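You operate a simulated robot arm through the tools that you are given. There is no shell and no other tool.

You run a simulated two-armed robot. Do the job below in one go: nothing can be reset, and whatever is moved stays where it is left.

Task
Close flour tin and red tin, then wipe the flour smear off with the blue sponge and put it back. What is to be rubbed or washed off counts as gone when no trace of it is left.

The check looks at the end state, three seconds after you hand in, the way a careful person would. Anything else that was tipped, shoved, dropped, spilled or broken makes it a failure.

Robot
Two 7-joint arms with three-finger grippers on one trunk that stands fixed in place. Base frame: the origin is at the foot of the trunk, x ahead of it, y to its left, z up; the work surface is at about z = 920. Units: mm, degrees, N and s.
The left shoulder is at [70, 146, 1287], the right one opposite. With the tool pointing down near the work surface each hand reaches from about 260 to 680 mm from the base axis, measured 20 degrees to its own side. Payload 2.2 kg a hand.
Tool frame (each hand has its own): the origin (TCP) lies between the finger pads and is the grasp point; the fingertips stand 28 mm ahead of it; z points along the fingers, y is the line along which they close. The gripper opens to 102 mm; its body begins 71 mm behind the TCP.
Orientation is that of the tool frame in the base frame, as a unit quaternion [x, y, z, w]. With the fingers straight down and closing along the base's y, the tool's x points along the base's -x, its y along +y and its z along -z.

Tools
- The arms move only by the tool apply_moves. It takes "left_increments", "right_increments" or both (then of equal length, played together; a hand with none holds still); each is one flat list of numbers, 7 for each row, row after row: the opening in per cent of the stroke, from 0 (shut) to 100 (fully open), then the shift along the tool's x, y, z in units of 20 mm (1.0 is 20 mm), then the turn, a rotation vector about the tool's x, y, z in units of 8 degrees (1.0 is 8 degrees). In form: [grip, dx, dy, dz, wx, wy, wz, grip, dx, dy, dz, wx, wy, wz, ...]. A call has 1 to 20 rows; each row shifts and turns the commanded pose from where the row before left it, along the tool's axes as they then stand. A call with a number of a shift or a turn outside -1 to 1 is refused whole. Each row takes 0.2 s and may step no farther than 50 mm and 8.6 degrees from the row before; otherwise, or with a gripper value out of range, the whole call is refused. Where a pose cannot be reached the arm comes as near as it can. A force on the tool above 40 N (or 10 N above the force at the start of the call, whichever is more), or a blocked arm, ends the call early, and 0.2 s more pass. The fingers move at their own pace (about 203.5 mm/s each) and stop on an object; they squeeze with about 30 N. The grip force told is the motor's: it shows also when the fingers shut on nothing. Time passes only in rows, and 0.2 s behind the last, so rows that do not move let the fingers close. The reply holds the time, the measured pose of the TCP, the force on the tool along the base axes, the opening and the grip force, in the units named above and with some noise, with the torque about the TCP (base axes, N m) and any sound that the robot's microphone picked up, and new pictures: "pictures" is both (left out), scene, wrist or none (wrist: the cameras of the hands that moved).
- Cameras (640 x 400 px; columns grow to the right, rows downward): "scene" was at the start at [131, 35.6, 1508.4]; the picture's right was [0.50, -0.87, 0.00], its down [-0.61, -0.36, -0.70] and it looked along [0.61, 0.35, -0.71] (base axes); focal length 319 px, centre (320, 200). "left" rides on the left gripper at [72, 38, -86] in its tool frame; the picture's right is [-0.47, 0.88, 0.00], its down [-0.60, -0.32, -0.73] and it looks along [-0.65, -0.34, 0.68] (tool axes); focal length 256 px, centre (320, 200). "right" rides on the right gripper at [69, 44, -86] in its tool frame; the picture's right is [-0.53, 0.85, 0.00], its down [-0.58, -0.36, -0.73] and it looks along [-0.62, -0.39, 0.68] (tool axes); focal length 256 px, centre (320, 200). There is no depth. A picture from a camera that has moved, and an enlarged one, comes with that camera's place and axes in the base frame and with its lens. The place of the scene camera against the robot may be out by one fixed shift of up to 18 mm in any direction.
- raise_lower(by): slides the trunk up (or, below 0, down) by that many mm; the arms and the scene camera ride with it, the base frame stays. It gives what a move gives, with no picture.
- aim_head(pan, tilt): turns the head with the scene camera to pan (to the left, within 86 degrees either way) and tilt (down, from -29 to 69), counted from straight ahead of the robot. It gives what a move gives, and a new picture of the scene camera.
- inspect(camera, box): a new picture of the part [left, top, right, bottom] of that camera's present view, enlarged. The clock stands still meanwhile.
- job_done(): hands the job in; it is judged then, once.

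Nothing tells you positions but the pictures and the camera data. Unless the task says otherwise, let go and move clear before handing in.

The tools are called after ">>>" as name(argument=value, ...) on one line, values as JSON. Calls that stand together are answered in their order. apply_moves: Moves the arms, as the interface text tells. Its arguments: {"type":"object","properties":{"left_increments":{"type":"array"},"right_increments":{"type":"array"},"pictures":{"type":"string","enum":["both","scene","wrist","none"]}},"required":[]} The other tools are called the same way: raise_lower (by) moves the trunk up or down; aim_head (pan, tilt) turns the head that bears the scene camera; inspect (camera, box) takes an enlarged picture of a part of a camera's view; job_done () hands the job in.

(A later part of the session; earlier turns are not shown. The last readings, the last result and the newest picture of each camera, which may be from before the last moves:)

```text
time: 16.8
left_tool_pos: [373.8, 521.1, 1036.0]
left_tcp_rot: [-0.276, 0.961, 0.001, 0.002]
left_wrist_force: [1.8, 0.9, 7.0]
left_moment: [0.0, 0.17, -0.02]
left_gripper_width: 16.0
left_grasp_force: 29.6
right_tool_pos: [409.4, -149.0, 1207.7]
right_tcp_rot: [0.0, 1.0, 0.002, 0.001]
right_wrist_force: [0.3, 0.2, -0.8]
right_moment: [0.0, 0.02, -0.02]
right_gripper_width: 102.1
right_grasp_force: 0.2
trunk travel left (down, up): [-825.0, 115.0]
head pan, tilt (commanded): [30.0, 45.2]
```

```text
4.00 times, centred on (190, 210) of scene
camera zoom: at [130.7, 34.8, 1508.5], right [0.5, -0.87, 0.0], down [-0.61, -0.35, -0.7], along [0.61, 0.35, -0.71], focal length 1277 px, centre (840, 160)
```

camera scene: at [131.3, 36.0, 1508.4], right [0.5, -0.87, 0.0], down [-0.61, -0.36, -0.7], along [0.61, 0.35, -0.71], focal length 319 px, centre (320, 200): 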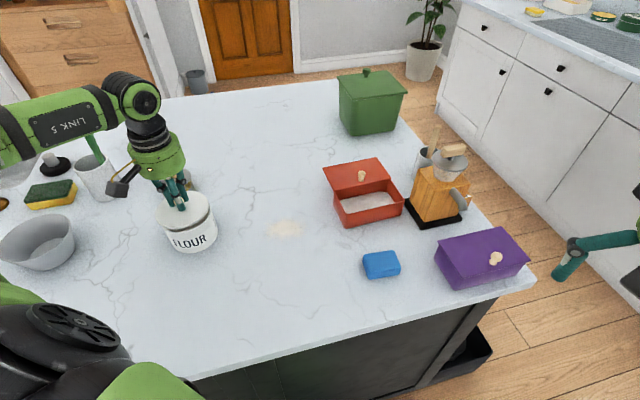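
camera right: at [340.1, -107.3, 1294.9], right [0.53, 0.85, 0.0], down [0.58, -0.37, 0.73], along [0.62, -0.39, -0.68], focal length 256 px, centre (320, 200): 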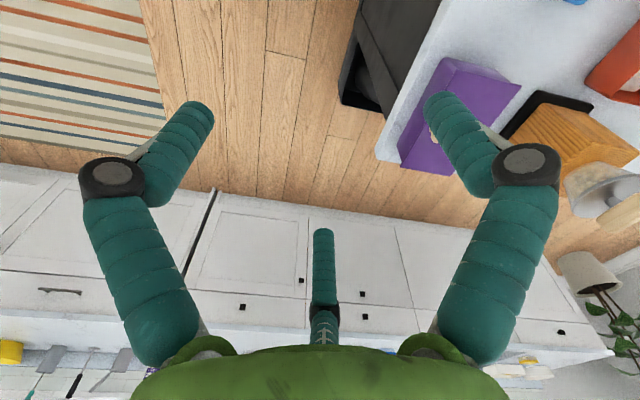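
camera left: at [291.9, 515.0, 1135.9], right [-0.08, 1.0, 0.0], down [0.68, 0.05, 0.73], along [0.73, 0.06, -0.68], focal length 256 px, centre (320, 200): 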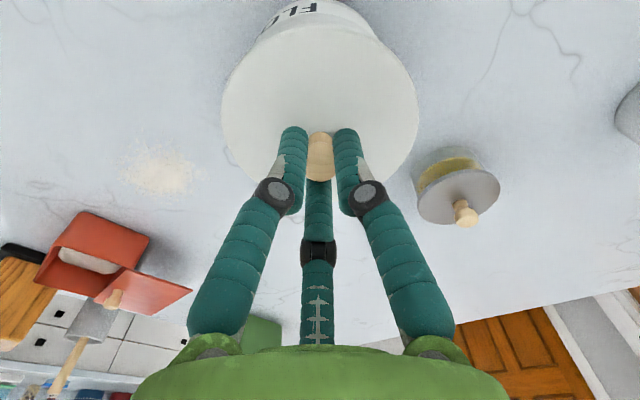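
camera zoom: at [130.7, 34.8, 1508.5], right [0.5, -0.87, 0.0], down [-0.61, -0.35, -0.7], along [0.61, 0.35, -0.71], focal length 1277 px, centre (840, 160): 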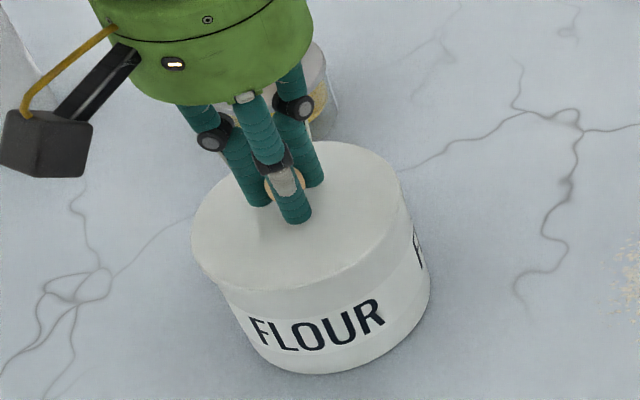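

Contact is made at 7 N, TCP at 1036. I'll zoom in on the seam before letting go.

>>> inspect(camera="scene", box=[180, 200, 220, 240])

>>> inspect(camera="left", box=[220, 0, 420, 125])

```text
10.00 times, centred on (200, 220) of scene
camera zoom: at [130.7, 34.8, 1508.5], right [0.5, -0.87, 0.0], down [-0.61, -0.35, -0.7], along [0.61, 0.35, -0.71], focal length 3192 px, centre (1520, 0)
```

zoom: 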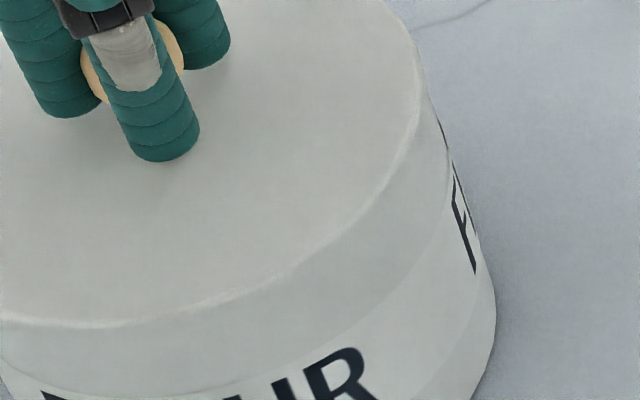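

```text
3.20 times, centred on (320, 62) of left
camera zoom: at [291.5, 513.6, 1122.1], right [-0.08, 1.0, 0.0], down [0.68, 0.05, 0.73], along [0.73, 0.06, -0.68], focal length 819 px, centre (320, 640)
```

zoom: 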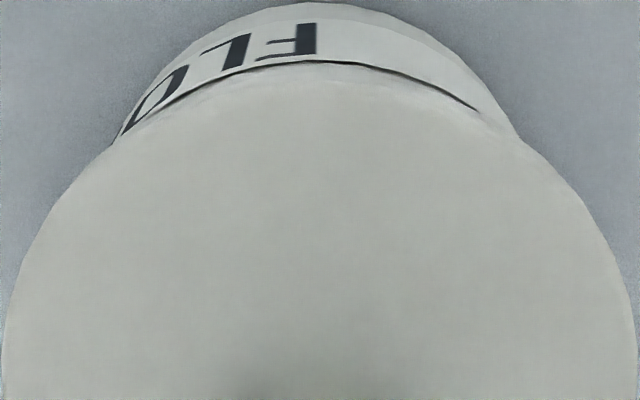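

>>> apply_moves(left_increments=[30, 0, 0, 0, 0, 0, 0, 100, 0, 0, 0, 0, 0, 0, 100, 0, 0, -0.5, 0, 0, 0, 100, 0, 0, -1, 0, 0, 0, 100, 0, 0, -1, 0, 0, 0], pictures="both")

>>> inspect(camera="scene", box=[140, 160, 240, 260])

>>> inspect(camera="left", box=[200, 0, 440, 150])

```text
time: 18.0
left_tool_pos: [371.7, 520.9, 1086.1]
left_tcp_rot: [-0.276, 0.961, 0.0, 0.001]
left_wrist_force: [-0.3, -0.2, -0.5]
left_moment: [-0.02, -0.02, 0.01]
left_gripper_width: 102.3
left_grasp_force: 0.2
right_tool_pos: [409.4, -149.1, 1208.9]
right_tcp_rot: [0.0, 1.0, 0.001, 0.001]
right_wrist_force: [0.1, -0.3, 1.1]
right_moment: [0.02, -0.02, -0.02]
right_gripper_width: 102.0
right_grasp_force: 0.1
trunk travel left (down, up): [-825.0, 115.0]
head pan, tilt (commanded): [30.0, 45.2]
heard: snap
camera scene: at [130.6, 35.1, 1508.4], right [0.5, -0.87, 0.0], down [-0.61, -0.36, -0.7], along [0.61, 0.35, -0.71], focal length 319 px, centre (320, 200)
camera left: at [290.4, 513.6, 1171.6], right [-0.08, 1.0, 0.0], down [0.68, 0.05, 0.73], along [0.73, 0.06, -0.68], focal length 256 px, centre (320, 200)
```

scene: 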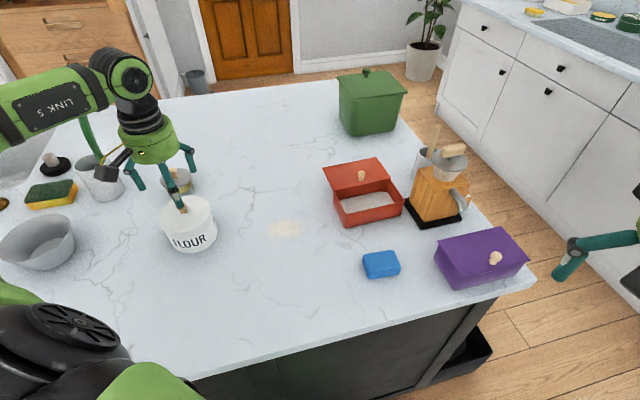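
left: 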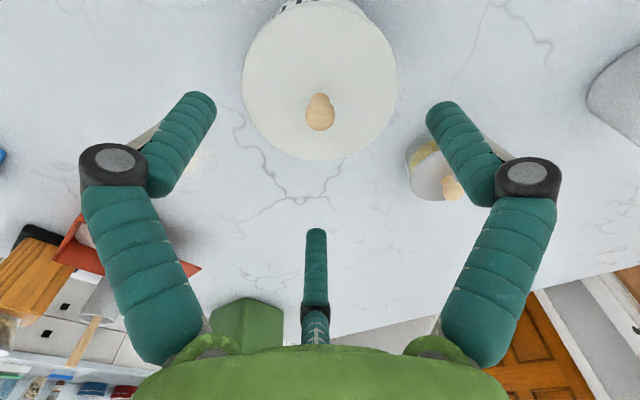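

```text
4.00 times, centred on (190, 210) of scene
camera zoom: at [130.6, 35.1, 1508.4], right [0.5, -0.87, 0.0], down [-0.61, -0.36, -0.7], along [0.61, 0.35, -0.71], focal length 1277 px, centre (840, 160)
```

zoom: 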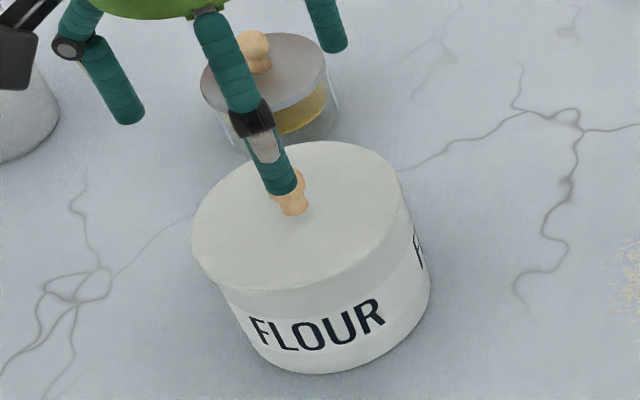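

```text
2.67 times, centred on (320, 75) of left
camera zoom: at [290.4, 513.6, 1171.6], right [-0.08, 1.0, 0.0], down [0.68, 0.05, 0.73], along [0.73, 0.06, -0.68], focal length 683 px, centre (320, 533)
```

zoom: 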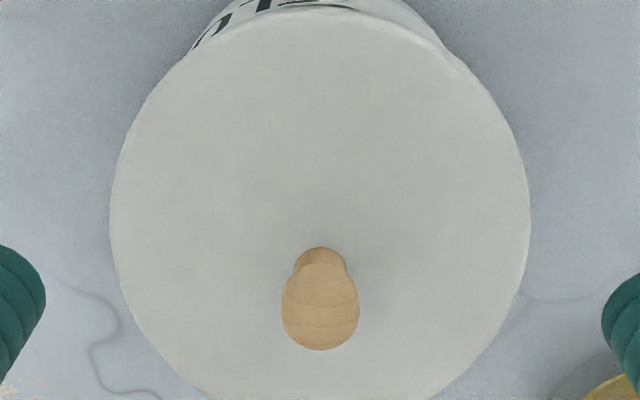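

I heard a snap, and the flour lid sits flush, so that tin is closed. Next I'll raise the left hand and move it toward the red tin at about (690, 230) for a close look.

>>> apply_moves(left_increments=[100, 0, 0, -1, 0, 0, 0, 100, 0, 0, -1, 0, 0, 0, 100, 0, 0, -1, 0, 0, 0, 100, -0.17, -1, 0, 0, 0, 0, 100, -0.17, -1, 0, 0, 0, 0, 100, -0.17, -1, 0, 0, 0, 0, 100, -0.17, -1, 0, 0, 0, 0, 100, -0.17, -1, 0, 0, 0, 0, 100, -0.17, -1, 0, 0, 0, 0, 100, -0.17, -1, 0, 0, 0, 0, 100, -0.17, -1, 0, 0, 0, 0, 100, 0, 0, 0, 0, 0, 1, 100, 0, 0, 0, 0, 0, 1, 100, 0, 0, 0, 0, 0, 1, 100, 0, 0, 0, 0, 0, 1], pictures="both")

>>> inspect(camera="left", box=[220, 100, 480, 262])

>>> inspect(camera="scene", box=[140, 160, 240, 260])

```text
time: 21.2
left_tool_pos: [481.9, 399.6, 1145.2]
left_tcp_rot: [0.001, 1.0, 0.0, 0.0]
left_wrist_force: [0.0, 0.4, -0.1]
left_moment: [0.0, 0.02, -0.01]
left_gripper_width: 101.9
left_grasp_force: 0.1
right_tool_pos: [409.7, -146.8, 1208.8]
right_tcp_rot: [0.0, 1.0, 0.001, 0.0]
right_wrist_force: [-0.3, 0.6, 0.2]
right_moment: [0.01, 0.0, -0.03]
right_gripper_width: 101.8
right_grasp_force: 0.2
trunk travel left (down, up): [-825.0, 115.0]
head pan, tilt (commanded): [30.0, 45.2]
camera scene: at [130.7, 35.8, 1508.4], right [0.5, -0.87, 0.0], down [-0.61, -0.36, -0.7], along [0.61, 0.35, -0.71], focal length 319 px, centre (320, 200)
camera left: at [409.2, 438.0, 1231.6], right [0.47, 0.88, 0.0], down [0.6, -0.32, 0.73], along [0.65, -0.34, -0.68], focal length 256 px, centre (320, 200)
```

scene: 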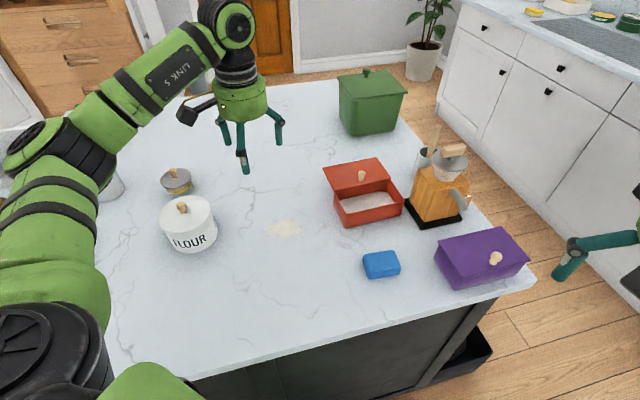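
left: 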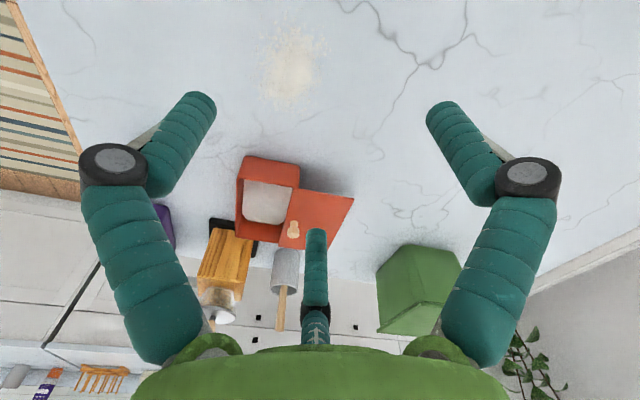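

```text
2.46 times, centred on (350, 181) of left
camera zoom: at [409.2, 438.0, 1231.6], right [0.47, 0.88, 0.0], down [0.6, -0.32, 0.73], along [0.65, -0.34, -0.68], focal length 630 px, centre (246, 247)
```

zoom: 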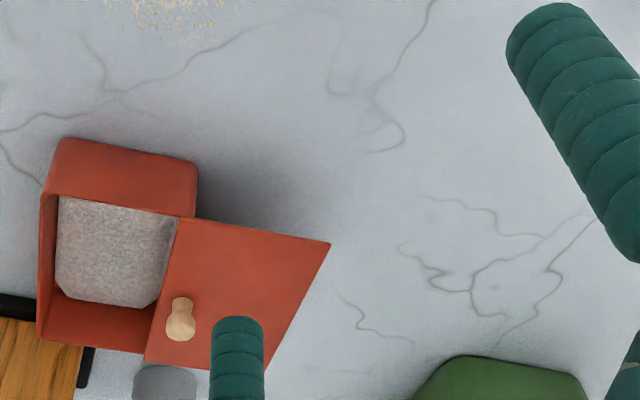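

```text
4.00 times, centred on (190, 210) of scene
camera zoom: at [130.7, 35.8, 1508.4], right [0.5, -0.87, 0.0], down [-0.61, -0.36, -0.7], along [0.61, 0.35, -0.71], focal length 1277 px, centre (840, 160)
```

zoom: 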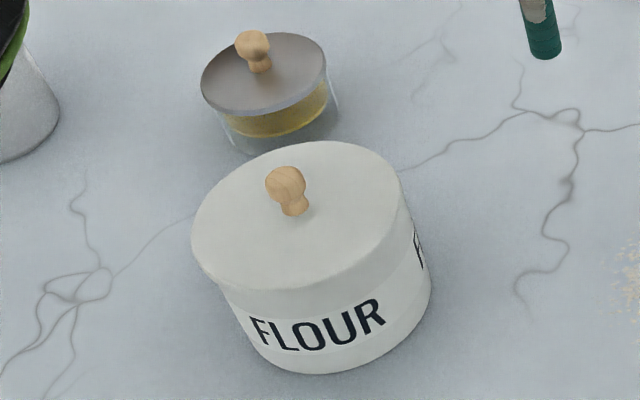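

The flour tin is closed. The red lid measures about 157 × 93 mm and must slide roughly 78 mm along (-0.66, -0.75). I'll zoom in on its knob for accuracy.

>>> inspect(camera="left", box=[270, 180, 350, 230])

>>> inspect(camera="left", box=[225, 145, 365, 255])

>>> inspect(camera="scene", box=[320, 150, 420, 230])

```text
8.00 times, centred on (310, 205) of left
camera zoom: at [409.2, 438.0, 1231.6], right [0.47, 0.88, 0.0], down [0.6, -0.32, 0.73], along [0.65, -0.34, -0.68], focal length 2048 px, centre (400, 160)
```

zoom: 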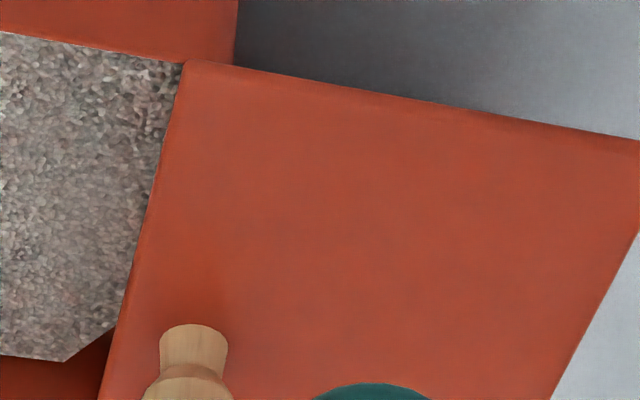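

```text
3.64 times, centred on (295, 200) of left
camera zoom: at [409.2, 438.0, 1231.6], right [0.47, 0.88, 0.0], down [0.6, -0.32, 0.73], along [0.65, -0.34, -0.68], focal length 931 px, centre (411, 200)
```

zoom: 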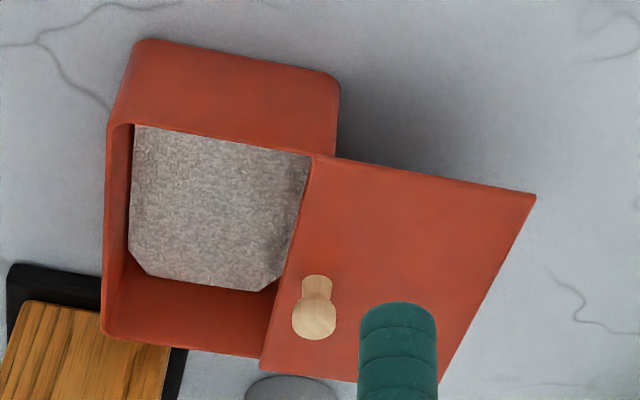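

```text
5.00 times, centred on (370, 190) of scene
camera zoom: at [130.7, 35.8, 1508.4], right [0.5, -0.87, 0.0], down [-0.61, -0.36, -0.7], along [0.61, 0.35, -0.71], focal length 1596 px, centre (70, 250)
```

zoom: 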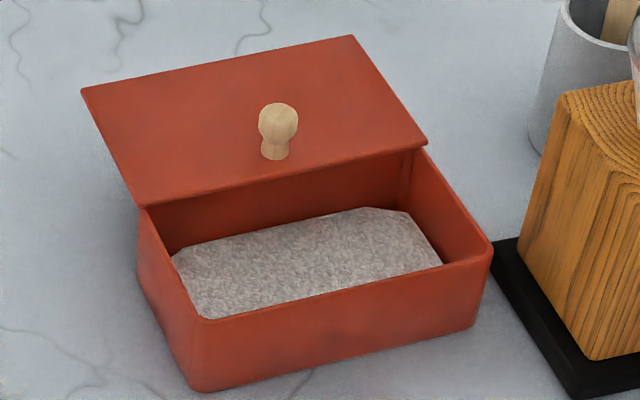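

The knob's bulb is at about (685, 245, 990). It's near the left arm's reach limit, so I'll yaw the hand 32°, tilt it 24° outward, part-close the fingers and move to a pose just short of the knob.

>>> apply_moves(left_increments=[60, 0, 0, 0, 0, 0, -1, 60, 0, 0, 0, 0, 0, -1, 60, 0, 0, 0, 0, 0, -1, 60, 0, 0, 0, 0, 0, -1, 60, 0, 0, 0, 0.53, -0.848, 0, 60, 0, 0, 0, 0.53, -0.848, 0, 60, 0, 0, 0, 0.53, -0.848, 0, 60, -0.11, -0.977, 0.705, 0, 0, 0, 60, -0.11, -0.977, 0.705, 0, 0, 0, 60, -0.11, -0.977, 0.705, 0, 0, 0, 60, -0.11, -0.977, 0.705, 0, 0, 0, 60, -0.11, -0.977, 0.705, 0, 0, 0, 60, -0.11, -0.977, 0.705, 0, 0, 0, 60, -0.11, -0.977, 0.705, 0, 0, 0, 60, -0.11, -0.977, 0.705, 0, 0, 0], pictures="both")

>>> inspect(camera="left", box=[180, 40, 460, 215])

```text
time: 24.4
left_tool_pos: [617.5, 275.5, 1081.0]
left_tcp_rot: [-0.271, 0.94, -0.057, 0.201]
left_wrist_force: [0.2, -0.3, 0.4]
left_moment: [0.02, 0.05, 0.0]
left_gripper_width: 61.3
left_grasp_force: 0.1
right_tool_pos: [410.5, -149.4, 1207.3]
right_tcp_rot: [0.0, 1.0, 0.0, -0.001]
right_wrist_force: [-0.6, 0.6, 0.4]
right_moment: [-0.01, 0.0, 0.01]
right_gripper_width: 102.2
right_grasp_force: 0.0
trunk travel left (down, up): [-825.0, 115.0]
head pan, tilt (commanded): [30.0, 45.2]
camera scene: at [132.1, 34.7, 1508.3], right [0.5, -0.87, 0.0], down [-0.62, -0.35, -0.7], along [0.61, 0.35, -0.71], focal length 319 px, centre (320, 200)
camera left: at [509.7, 269.3, 1127.2], right [-0.07, 1.0, -0.03], down [0.32, 0.05, 0.94], along [0.94, 0.06, -0.33], focal length 256 px, centre (320, 200)
```

scene: 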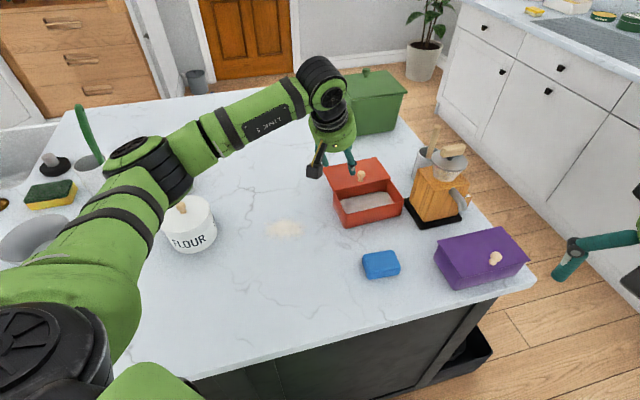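
left: 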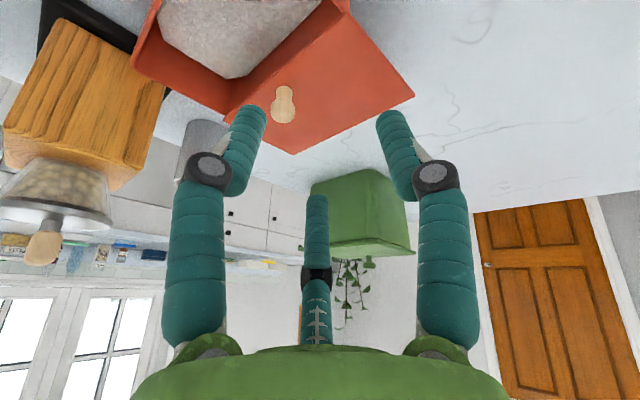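

```text
2.29 times, centred on (320, 128) of left
camera zoom: at [509.7, 269.3, 1127.2], right [-0.07, 1.0, -0.03], down [0.32, 0.05, 0.94], along [0.94, 0.06, -0.33], focal length 585 px, centre (320, 366)
```

zoom: 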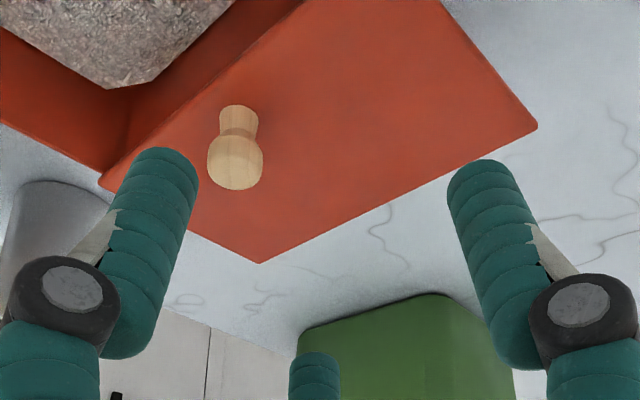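

The knob axis confirms at (685, 247), base z about 972. I'll move in along the finger axis, stopping 20 mm short to check.

>>> apply_moves(left_increments=[60, -0.095, -0.62, 0.81, 0, 0, 0, 60, -0.095, -0.62, 0.81, 0, 0, 0, 60, -0.095, -0.62, 0.81, 0, 0, 0, 50, 0, 0, 0.9, 0, 0, 0], pictures="both")

>>> inspect(camera="left", box=[200, 60, 440, 210])

>>> inspect(camera="scene", box=[300, 110, 420, 200])

```text
time: 25.4
left_tool_pos: [668.6, 248.7, 1030.3]
left_tcp_rot: [-0.27, 0.94, -0.057, 0.201]
left_wrist_force: [-0.4, -0.7, -0.2]
left_moment: [0.01, 0.01, 0.01]
left_gripper_width: 51.0
left_grasp_force: 0.0
right_tool_pos: [410.6, -148.2, 1208.3]
right_tcp_rot: [0.001, 1.0, 0.001, 0.0]
right_wrist_force: [0.5, -0.8, -1.0]
right_moment: [0.02, 0.0, 0.02]
right_gripper_width: 102.0
right_grasp_force: 0.0
trunk travel left (down, up): [-825.0, 115.0]
head pan, tilt (commanded): [30.0, 45.2]
camera scene: at [131.7, 35.8, 1508.3], right [0.5, -0.87, 0.0], down [-0.62, -0.36, -0.7], along [0.61, 0.35, -0.71], focal length 319 px, centre (320, 200)
camera left: at [558.5, 241.8, 1076.0], right [-0.07, 1.0, -0.03], down [0.32, 0.05, 0.94], along [0.94, 0.06, -0.33], focal length 256 px, centre (320, 200)
```

scene: 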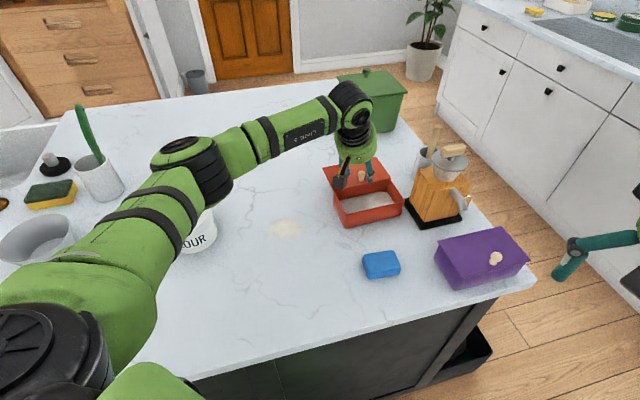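
left: 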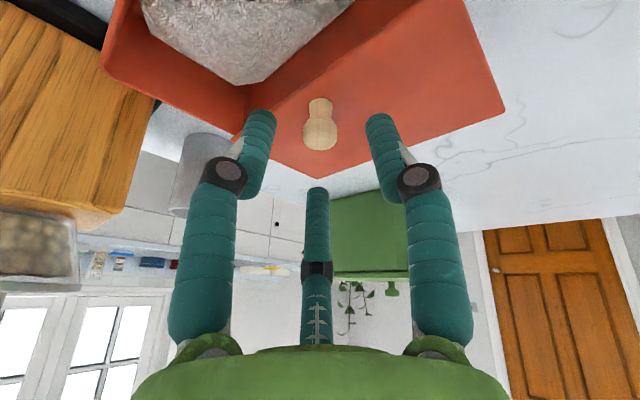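

```text
2.67 times, centred on (320, 135) of left
camera zoom: at [558.5, 241.8, 1076.0], right [-0.07, 1.0, -0.03], down [0.32, 0.05, 0.94], along [0.94, 0.06, -0.33], focal length 683 px, centre (320, 373)
```

zoom: 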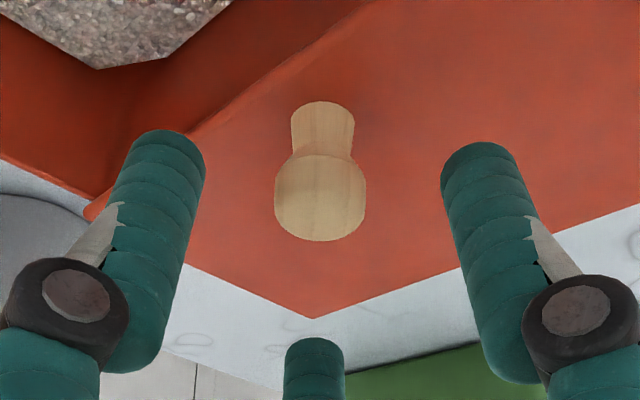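

```text
4.44 times, centred on (360, 155) of scene
camera zoom: at [131.7, 35.8, 1508.3], right [0.5, -0.87, 0.0], down [-0.62, -0.36, -0.7], along [0.61, 0.35, -0.71], focal length 1419 px, centre (142, 400)
```

zoom: 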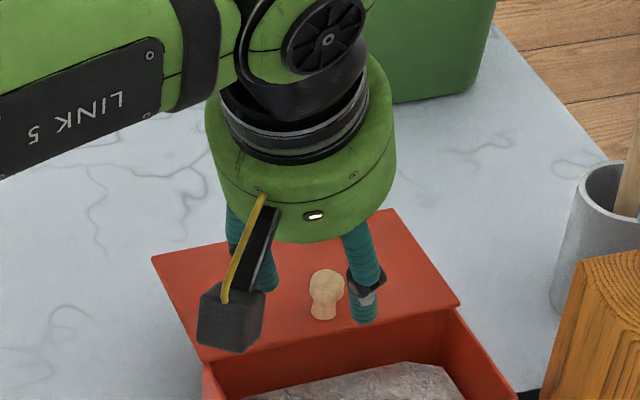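

The knob is centred on the finger axis, 44 mm ahead of the TCP. I'll advance 21 mm and close on it.

>>> apply_moves(left_increments=[50, 0, 0, 0.55, 0, 0, 0, 50, 0, 0, 0.5, 0, 0, 0, 0, 0, 0, 0, 0, 0, 0, 0, 0, 0, 0, 0, 0, 0], pictures="both")

>>> inspect(camera="left", box=[200, 60, 440, 210])

>>> inspect(camera="scene", box=[300, 130, 420, 230])

```text
time: 26.4
left_tool_pos: [676.3, 248.2, 1012.0]
left_tcp_rot: [-0.269, 0.94, -0.058, 0.201]
left_wrist_force: [0.0, 1.0, -0.9]
left_moment: [0.05, -0.35, -0.01]
left_gripper_width: 21.3
left_grasp_force: 30.7
right_tool_pos: [410.9, -148.7, 1208.7]
right_tcp_rot: [0.0, 1.0, 0.0, 0.001]
right_wrist_force: [-0.1, 0.5, -0.5]
right_moment: [-0.03, 0.01, 0.03]
right_gripper_width: 101.8
right_grasp_force: 0.1
trunk travel left (down, up): [-825.0, 115.0]
head pan, tilt (commanded): [30.0, 45.2]
camera scene: at [131.0, 35.7, 1508.4], right [0.5, -0.87, 0.0], down [-0.61, -0.36, -0.7], along [0.61, 0.35, -0.71], focal length 319 px, centre (320, 200)
camera left: at [565.4, 241.8, 1057.7], right [-0.07, 1.0, -0.03], down [0.32, 0.05, 0.94], along [0.94, 0.06, -0.33], focal length 256 px, centre (320, 200)
```

scene: 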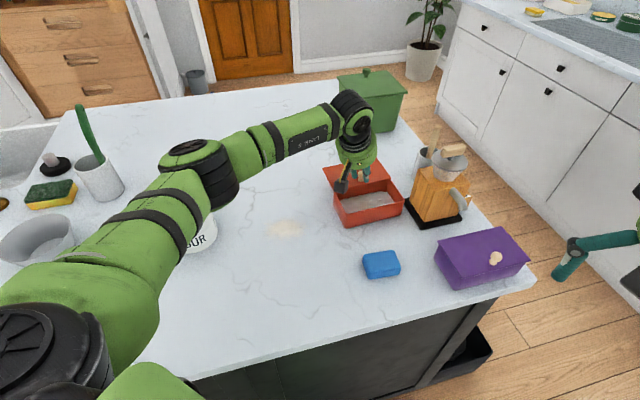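
left: 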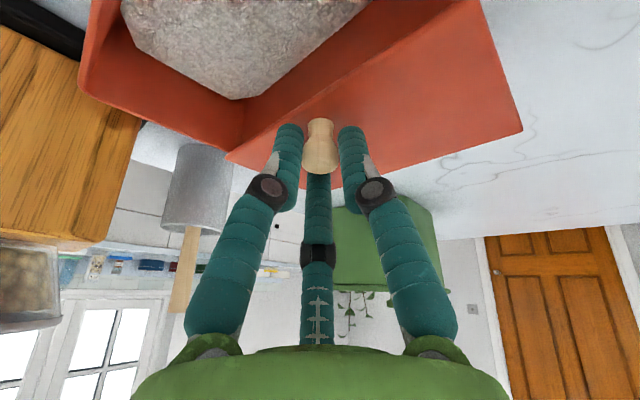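

```text
2.67 times, centred on (320, 135) of left
camera zoom: at [565.4, 241.8, 1057.7], right [-0.07, 1.0, -0.03], down [0.32, 0.05, 0.94], along [0.94, 0.06, -0.33], focal length 683 px, centre (320, 373)
```

zoom: 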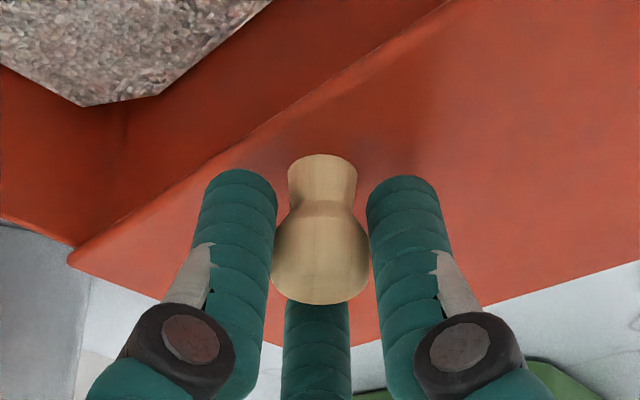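

```text
4.00 times, centred on (360, 180) of scene
camera zoom: at [131.0, 35.7, 1508.4], right [0.5, -0.87, 0.0], down [-0.61, -0.36, -0.7], along [0.61, 0.35, -0.71], focal length 1277 px, centre (160, 280)
```

zoom: 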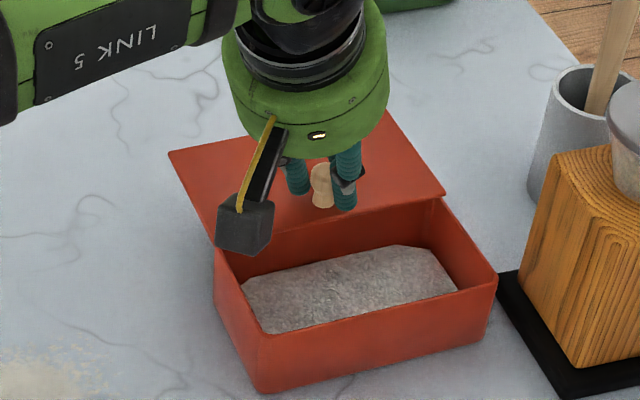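

The knob is held at 21 mm. I'll slide the lid 16 mm along the closing direction and check the force and whether the box stays put.

>>> apply_moves(left_increments=[0, 0.228, -0.08, -0.068, 0, 0, 0, 0, 0.228, -0.08, -0.068, 0, 0, 0, 0, 0.228, -0.08, -0.068, 0, 0, 0], pictures="scene")

>>> inspect(camera="scene", box=[300, 130, 420, 230])

```text
time: 27.2
left_tool_pos: [662.9, 236.2, 1010.7]
left_tcp_rot: [-0.27, 0.94, -0.056, 0.2]
left_wrist_force: [0.8, -0.1, 0.7]
left_moment: [0.02, -0.38, 0.01]
left_gripper_width: 21.4
left_grasp_force: 30.3
right_tool_pos: [409.8, -148.9, 1208.6]
right_tcp_rot: [0.0, 1.0, 0.001, 0.0]
right_wrist_force: [0.2, -0.3, -0.9]
right_moment: [0.0, 0.01, 0.04]
right_gripper_width: 101.9
right_grasp_force: 0.1
trunk travel left (down, up): [-825.0, 115.0]
head pan, tilt (commanded): [30.0, 45.2]
camera scene: at [130.6, 35.5, 1508.4], right [0.5, -0.87, 0.0], down [-0.61, -0.36, -0.7], along [0.61, 0.35, -0.71], focal length 319 px, centre (320, 200)
```

scene: 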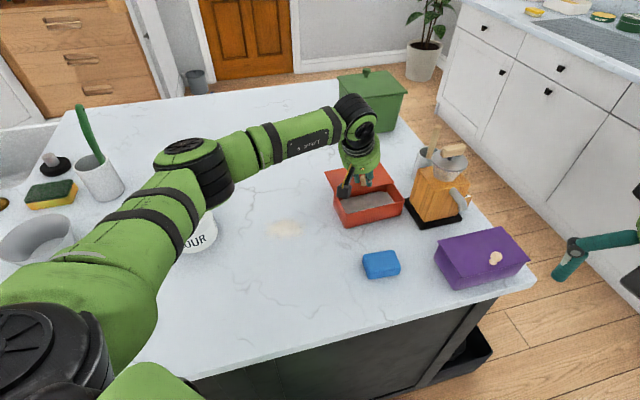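

```text
4.00 times, centred on (360, 180) of scene
camera zoom: at [130.6, 35.5, 1508.4], right [0.5, -0.87, 0.0], down [-0.61, -0.36, -0.7], along [0.61, 0.35, -0.71], focal length 1277 px, centre (160, 280)
```

zoom: 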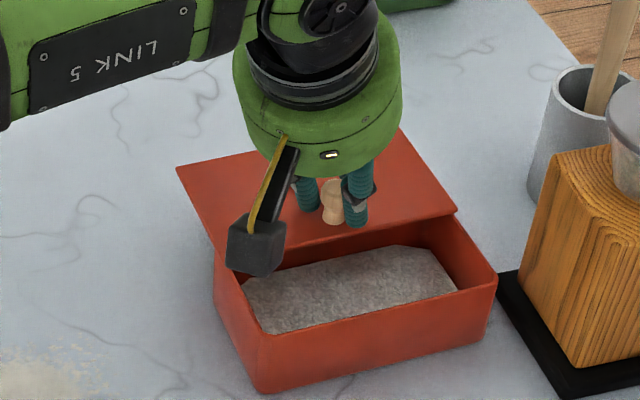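

The lid slides freely and the box hasn't moved. I'll go on another 50 mm.

>>> apply_moves(left_increments=[0, 0.364, -0.127, -0.108, 0, 0, 0, 0, 0.364, -0.127, -0.108, 0, 0, 0, 0, 0.364, -0.127, -0.108, 0, 0, 0, 0, 0.364, -0.127, -0.108, 0, 0, 0, 0, 0.364, -0.127, -0.108, 0, 0, 0, 0, 0.364, -0.127, -0.108, 0, 0, 0], pictures="both")

>>> inspect(camera="scene", box=[300, 130, 420, 230])

>>> inspect(camera="left", box=[80, 0, 480, 200])

```text
time: 28.6
left_tool_pos: [630.0, 199.7, 1012.4]
left_tcp_rot: [-0.271, 0.94, -0.057, 0.2]
left_wrist_force: [-0.6, -0.4, 4.1]
left_moment: [-0.01, -0.06, -0.04]
left_gripper_width: 21.0
left_grasp_force: 30.1
right_tool_pos: [409.3, -148.4, 1208.6]
right_tcp_rot: [0.0, 1.0, 0.002, 0.001]
right_wrist_force: [-0.1, -0.2, -1.0]
right_moment: [-0.05, 0.03, -0.02]
right_gripper_width: 101.9
right_grasp_force: 0.0
trunk travel left (down, up): [-825.0, 115.0]
head pan, tilt (commanded): [30.0, 45.2]
camera scene: at [130.3, 35.1, 1508.5], right [0.5, -0.87, 0.0], down [-0.61, -0.36, -0.7], along [0.61, 0.35, -0.71], focal length 319 px, centre (320, 200)
camera left: at [521.9, 194.0, 1057.6], right [-0.07, 1.0, -0.03], down [0.32, 0.05, 0.94], along [0.94, 0.06, -0.33], focal length 256 px, centre (320, 200)
```

scene: 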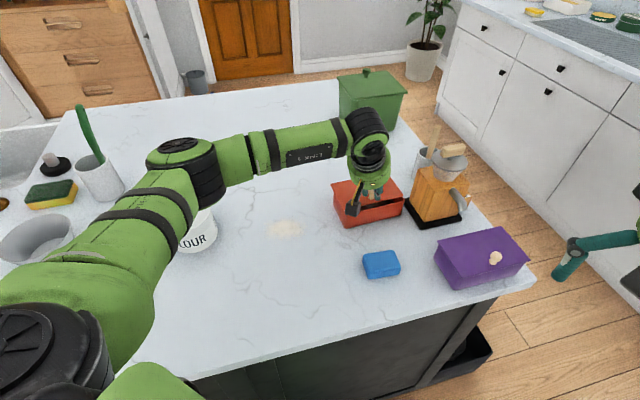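
left: 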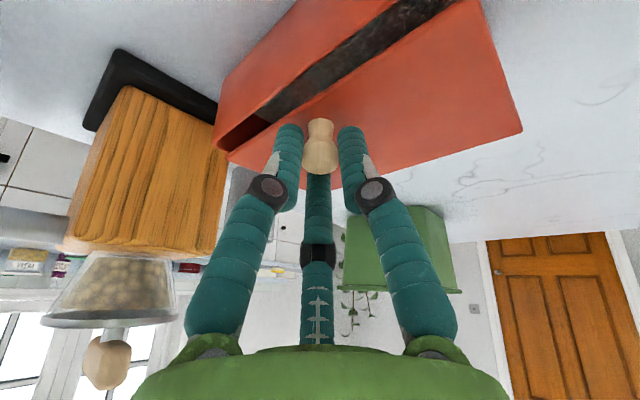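

```text
4.00 times, centred on (360, 180) of scene
camera zoom: at [130.3, 35.1, 1508.5], right [0.5, -0.87, 0.0], down [-0.61, -0.36, -0.7], along [0.61, 0.35, -0.71], focal length 1277 px, centre (160, 280)
```

zoom: 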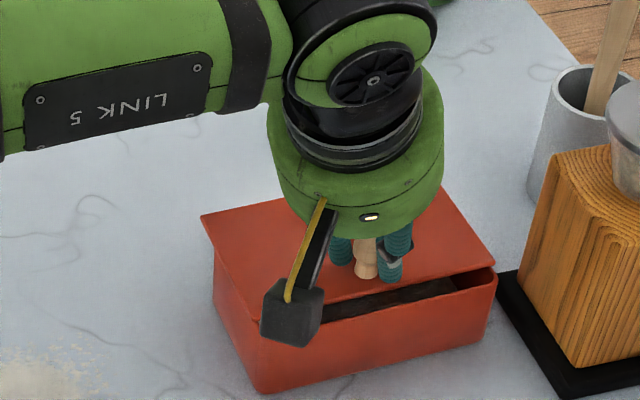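

```text
1.60 times, centred on (280, 100) of left
camera zoom: at [521.9, 194.0, 1057.6], right [-0.07, 1.0, -0.03], down [0.32, 0.05, 0.94], along [0.94, 0.06, -0.33], focal length 410 px, centre (384, 360)
```

zoom: 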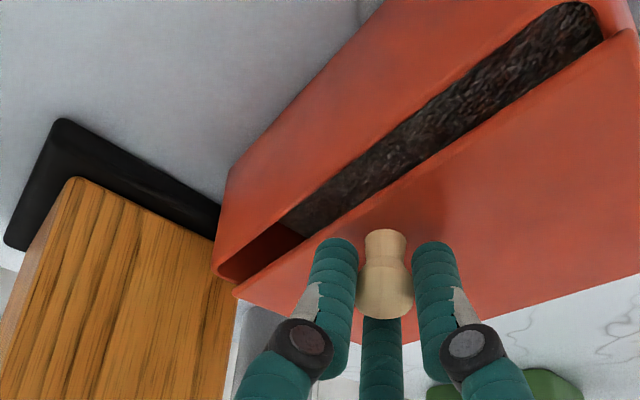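

About 10–13 mm of gap remains. I'll continue in small steps and watch the force for the end stop.

>>> apply_moves(left_increments=[0, 0.137, -0.048, -0.041, 0, 0, 0, 0, 0.137, -0.048, -0.041, 0, 0, 0, 0, 0.137, -0.048, -0.041, 0, 0, 0], pictures="wrist")

>>> inspect(camera="scene", box=[300, 130, 420, 230])

>>> inspect(camera="left", box=[80, 0, 480, 200])

```text
time: 29.4
left_tool_pos: [626.1, 195.0, 1011.8]
left_tcp_rot: [-0.27, 0.94, -0.057, 0.2]
left_wrist_force: [-0.6, 0.7, 0.6]
left_moment: [0.04, -0.26, 0.01]
left_gripper_width: 20.8
left_grasp_force: 30.7
right_tool_pos: [410.1, -148.4, 1209.0]
right_tcp_rot: [-0.001, 1.0, 0.0, 0.0]
right_wrist_force: [0.1, 0.2, 0.0]
right_moment: [0.0, 0.0, -0.01]
right_gripper_width: 102.0
right_grasp_force: 0.1
trunk travel left (down, up): [-825.0, 115.0]
head pan, tilt (commanded): [30.0, 45.2]
camera left: at [516.9, 188.4, 1057.7], right [-0.07, 1.0, -0.03], down [0.32, 0.05, 0.94], along [0.94, 0.06, -0.33], focal length 256 px, centre (320, 200)
```

left: 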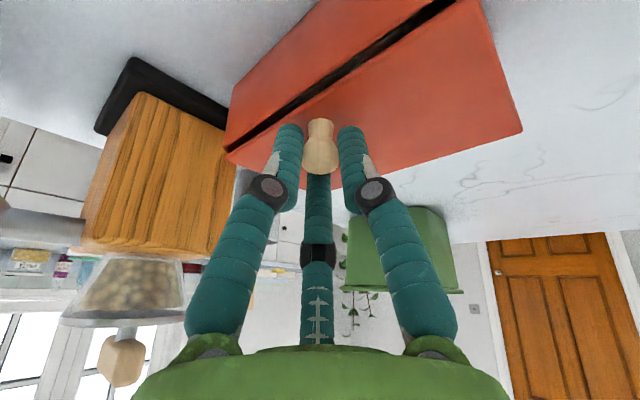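

```text
4.00 times, centred on (360, 180) of scene
camera zoom: at [130.5, 35.7, 1508.4], right [0.5, -0.87, 0.0], down [-0.61, -0.36, -0.7], along [0.61, 0.35, -0.71], focal length 1277 px, centre (160, 280)
```

zoom: 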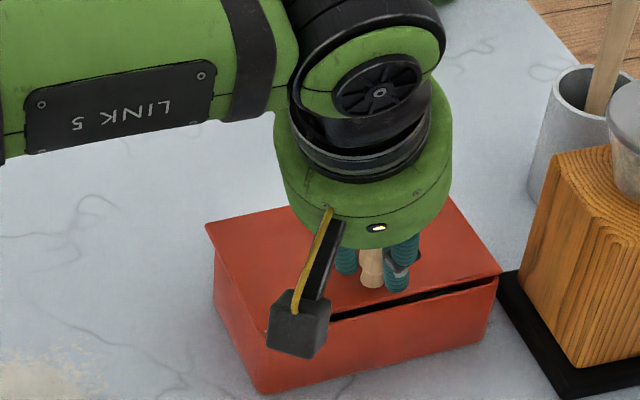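

```text
1.60 times, centred on (280, 100) of left
camera zoom: at [516.9, 188.4, 1057.7], right [-0.07, 1.0, -0.03], down [0.32, 0.05, 0.94], along [0.94, 0.06, -0.33], focal length 410 px, centre (384, 360)
```

zoom: 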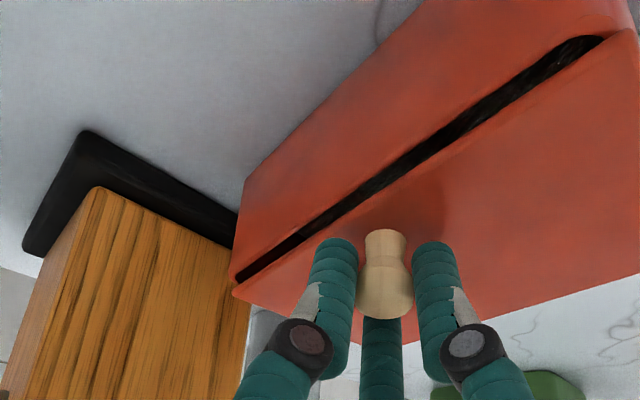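

>>> apply_moves(left_increments=[0, 0.137, -0.048, -0.041, 0, 0, 0, 0, 0.137, -0.048, -0.041, 0, 0, 0, 0, 0.1, -0.035, -0.03, 0, 0, 0], pictures="wrist")

>>> inspect(camera="scene", box=[300, 130, 420, 230])

>>> inspect(camera="left", box=[80, 0, 480, 200])

```text
time: 30.2
left_tool_pos: [621.1, 188.5, 1012.5]
left_tcp_rot: [-0.271, 0.94, -0.056, 0.199]
left_wrist_force: [-0.3, 2.6, -0.7]
left_moment: [0.07, -0.03, 0.06]
left_gripper_width: 21.1
left_grasp_force: 30.3
right_tool_pos: [410.2, -148.8, 1209.1]
right_tcp_rot: [0.0, 1.0, 0.0, 0.0]
right_wrist_force: [0.0, 0.0, 0.1]
right_moment: [0.0, 0.0, 0.0]
right_gripper_width: 102.1
right_grasp_force: 0.0
trunk travel left (down, up): [-825.0, 115.0]
head pan, tilt (commanded): [30.0, 45.2]
camera left: at [511.9, 182.2, 1057.8], right [-0.07, 1.0, -0.03], down [0.32, 0.05, 0.94], along [0.94, 0.06, -0.33], focal length 256 px, centre (320, 200)
```

left: 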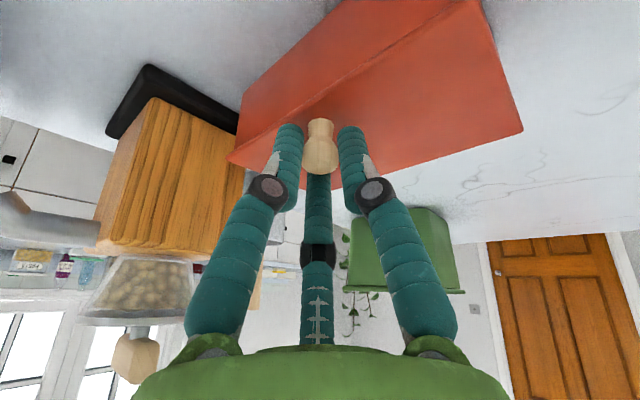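

```text
4.00 times, centred on (360, 180) of scene
camera zoom: at [130.9, 36.3, 1508.3], right [0.5, -0.87, 0.0], down [-0.61, -0.36, -0.7], along [0.61, 0.35, -0.71], focal length 1277 px, centre (160, 280)
```

zoom: 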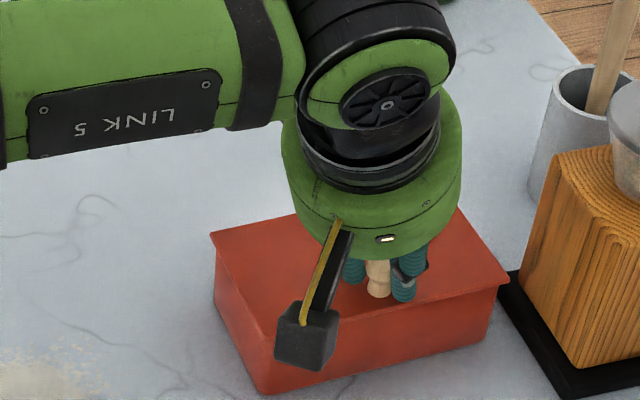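

```text
1.60 times, centred on (280, 100) of left
camera zoom: at [511.9, 182.2, 1057.8], right [-0.07, 1.0, -0.03], down [0.32, 0.05, 0.94], along [0.94, 0.06, -0.33], focal length 410 px, centre (384, 360)
```

zoom: 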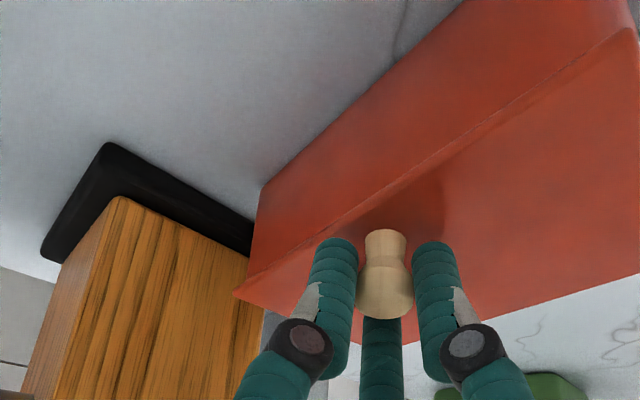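

The gap is closed. I'll nudge a few more mm to reach the end stop and watch the force.

>>> apply_moves(left_increments=[0, 0.068, -0.024, -0.02, 0, 0, 0, 0, 0.068, -0.024, -0.02, 0, 0, 0, 0, 0, 0, 0, 0, 0, 0], pictures="wrist")

>>> inspect(camera="scene", box=[300, 130, 420, 230])

>>> inspect(camera="left", box=[80, 0, 480, 200])

```text
time: 31.0
left_tool_pos: [620.2, 186.5, 1012.2]
left_tcp_rot: [-0.269, 0.94, -0.058, 0.2]
left_wrist_force: [2.2, 0.3, 0.4]
left_moment: [0.04, -0.08, -0.03]
left_gripper_width: 20.9
left_grasp_force: 30.0
right_tool_pos: [410.2, -147.5, 1208.8]
right_tcp_rot: [0.001, 1.0, 0.001, 0.0]
right_wrist_force: [1.2, -0.8, -0.3]
right_moment: [0.01, -0.01, 0.02]
right_gripper_width: 102.0
right_grasp_force: 0.1
trunk travel left (down, up): [-825.0, 115.0]
head pan, tilt (commanded): [30.0, 45.2]
camera left: at [510.7, 179.6, 1057.7], right [-0.07, 1.0, -0.03], down [0.32, 0.05, 0.94], along [0.94, 0.06, -0.33], focal length 256 px, centre (320, 200)
```

left: 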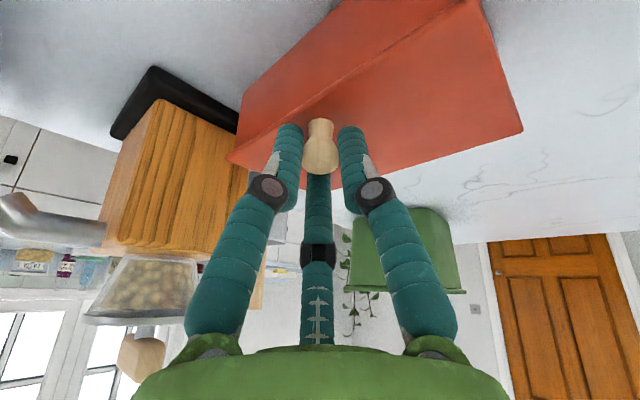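

```text
4.00 times, centred on (360, 180) of scene
camera zoom: at [131.7, 36.2, 1508.3], right [0.5, -0.87, 0.0], down [-0.62, -0.36, -0.7], along [0.61, 0.35, -0.71], focal length 1277 px, centre (160, 280)
```

zoom: 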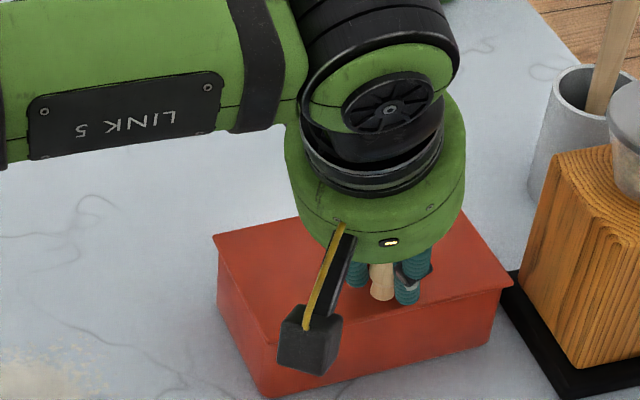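

```text
1.60 times, centred on (280, 100) of left
camera zoom: at [510.7, 179.6, 1057.7], right [-0.07, 1.0, -0.03], down [0.32, 0.05, 0.94], along [0.94, 0.06, -0.33], focal length 410 px, centre (384, 360)
```

zoom: 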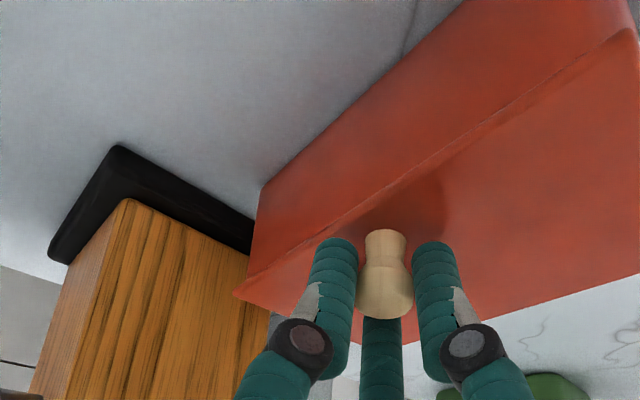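

The lid is against its stop and the box front has only begun to creep by a mm or two, so it's closed. I'll release the knob and back out along the finger axis.

>>> apply_moves(left_increments=[50, 0, 0, 0, 0, 0, 0, 55, 0, 0, 0, 0, 0, 0, 60, 0, 0, -0.7, 0, 0, 0, 60, 0, 0, -1, 0, 0, 0, 60, 0, 0, -1, 0, 0, 0, 60, 0, 0, -1, 0, 0, 0, 60, 0, 0, -1, 0, 0, 0], pictures="both")

>>> inspect(camera="scene", box=[300, 130, 420, 230])

>>> inspect(camera="left", box=[80, 0, 480, 200])

```text
time: 32.6
left_tool_pos: [580.7, 185.0, 1098.4]
left_tcp_rot: [-0.27, 0.94, -0.058, 0.2]
left_wrist_force: [0.2, -0.5, -0.1]
left_moment: [0.01, -0.04, 0.0]
left_gripper_width: 61.1
left_grasp_force: 0.0
right_tool_pos: [409.8, -147.9, 1208.2]
right_tcp_rot: [0.0, 1.0, 0.002, 0.002]
right_wrist_force: [0.9, 0.6, 0.1]
right_moment: [0.03, -0.01, 0.0]
right_gripper_width: 101.9
right_grasp_force: 0.1
trunk travel left (down, up): [-825.0, 115.0]
head pan, tilt (commanded): [30.0, 45.2]
camera scene: at [130.1, 35.5, 1508.4], right [0.5, -0.87, 0.0], down [-0.61, -0.36, -0.7], along [0.61, 0.35, -0.71], focal length 319 px, centre (320, 200)
camera left: at [471.8, 179.3, 1144.9], right [-0.07, 1.0, -0.03], down [0.32, 0.05, 0.94], along [0.94, 0.06, -0.33], focal length 256 px, centre (320, 200)
```

scene: 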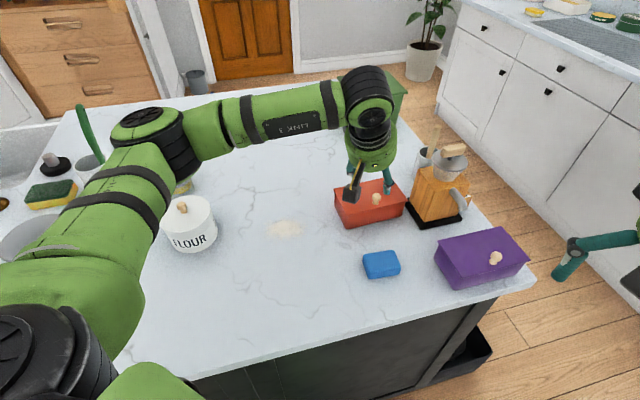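
left: 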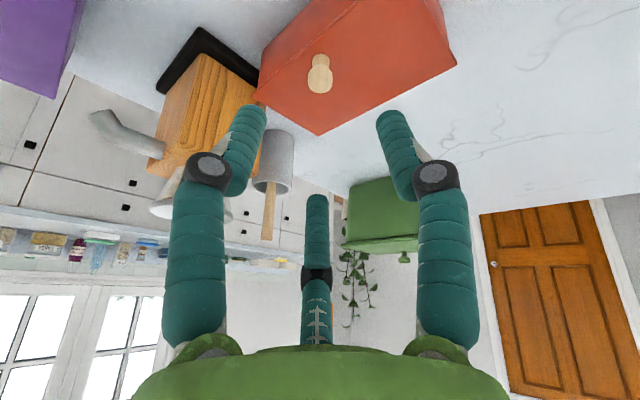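

```text
4.00 times, centred on (360, 180) of scene
camera zoom: at [130.1, 35.5, 1508.4], right [0.5, -0.87, 0.0], down [-0.61, -0.36, -0.7], along [0.61, 0.35, -0.71], focal length 1277 px, centre (160, 280)
```

zoom: 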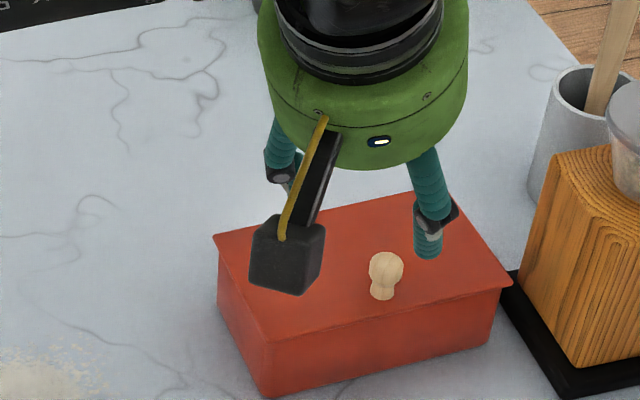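

```text
1.60 times, centred on (280, 100) of left
camera zoom: at [471.8, 179.3, 1144.9], right [-0.07, 1.0, -0.03], down [0.32, 0.05, 0.94], along [0.94, 0.06, -0.33], focal length 410 px, centre (384, 360)
```

zoom: 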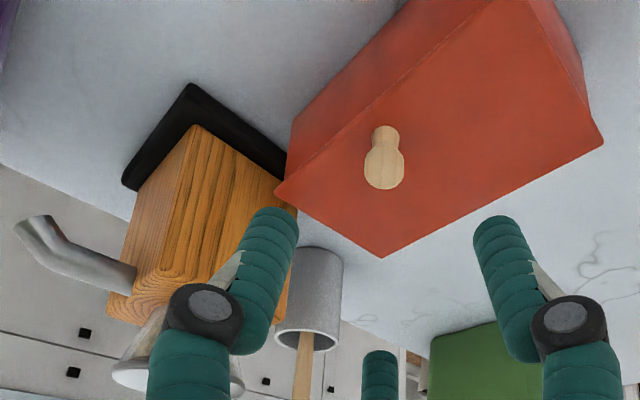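

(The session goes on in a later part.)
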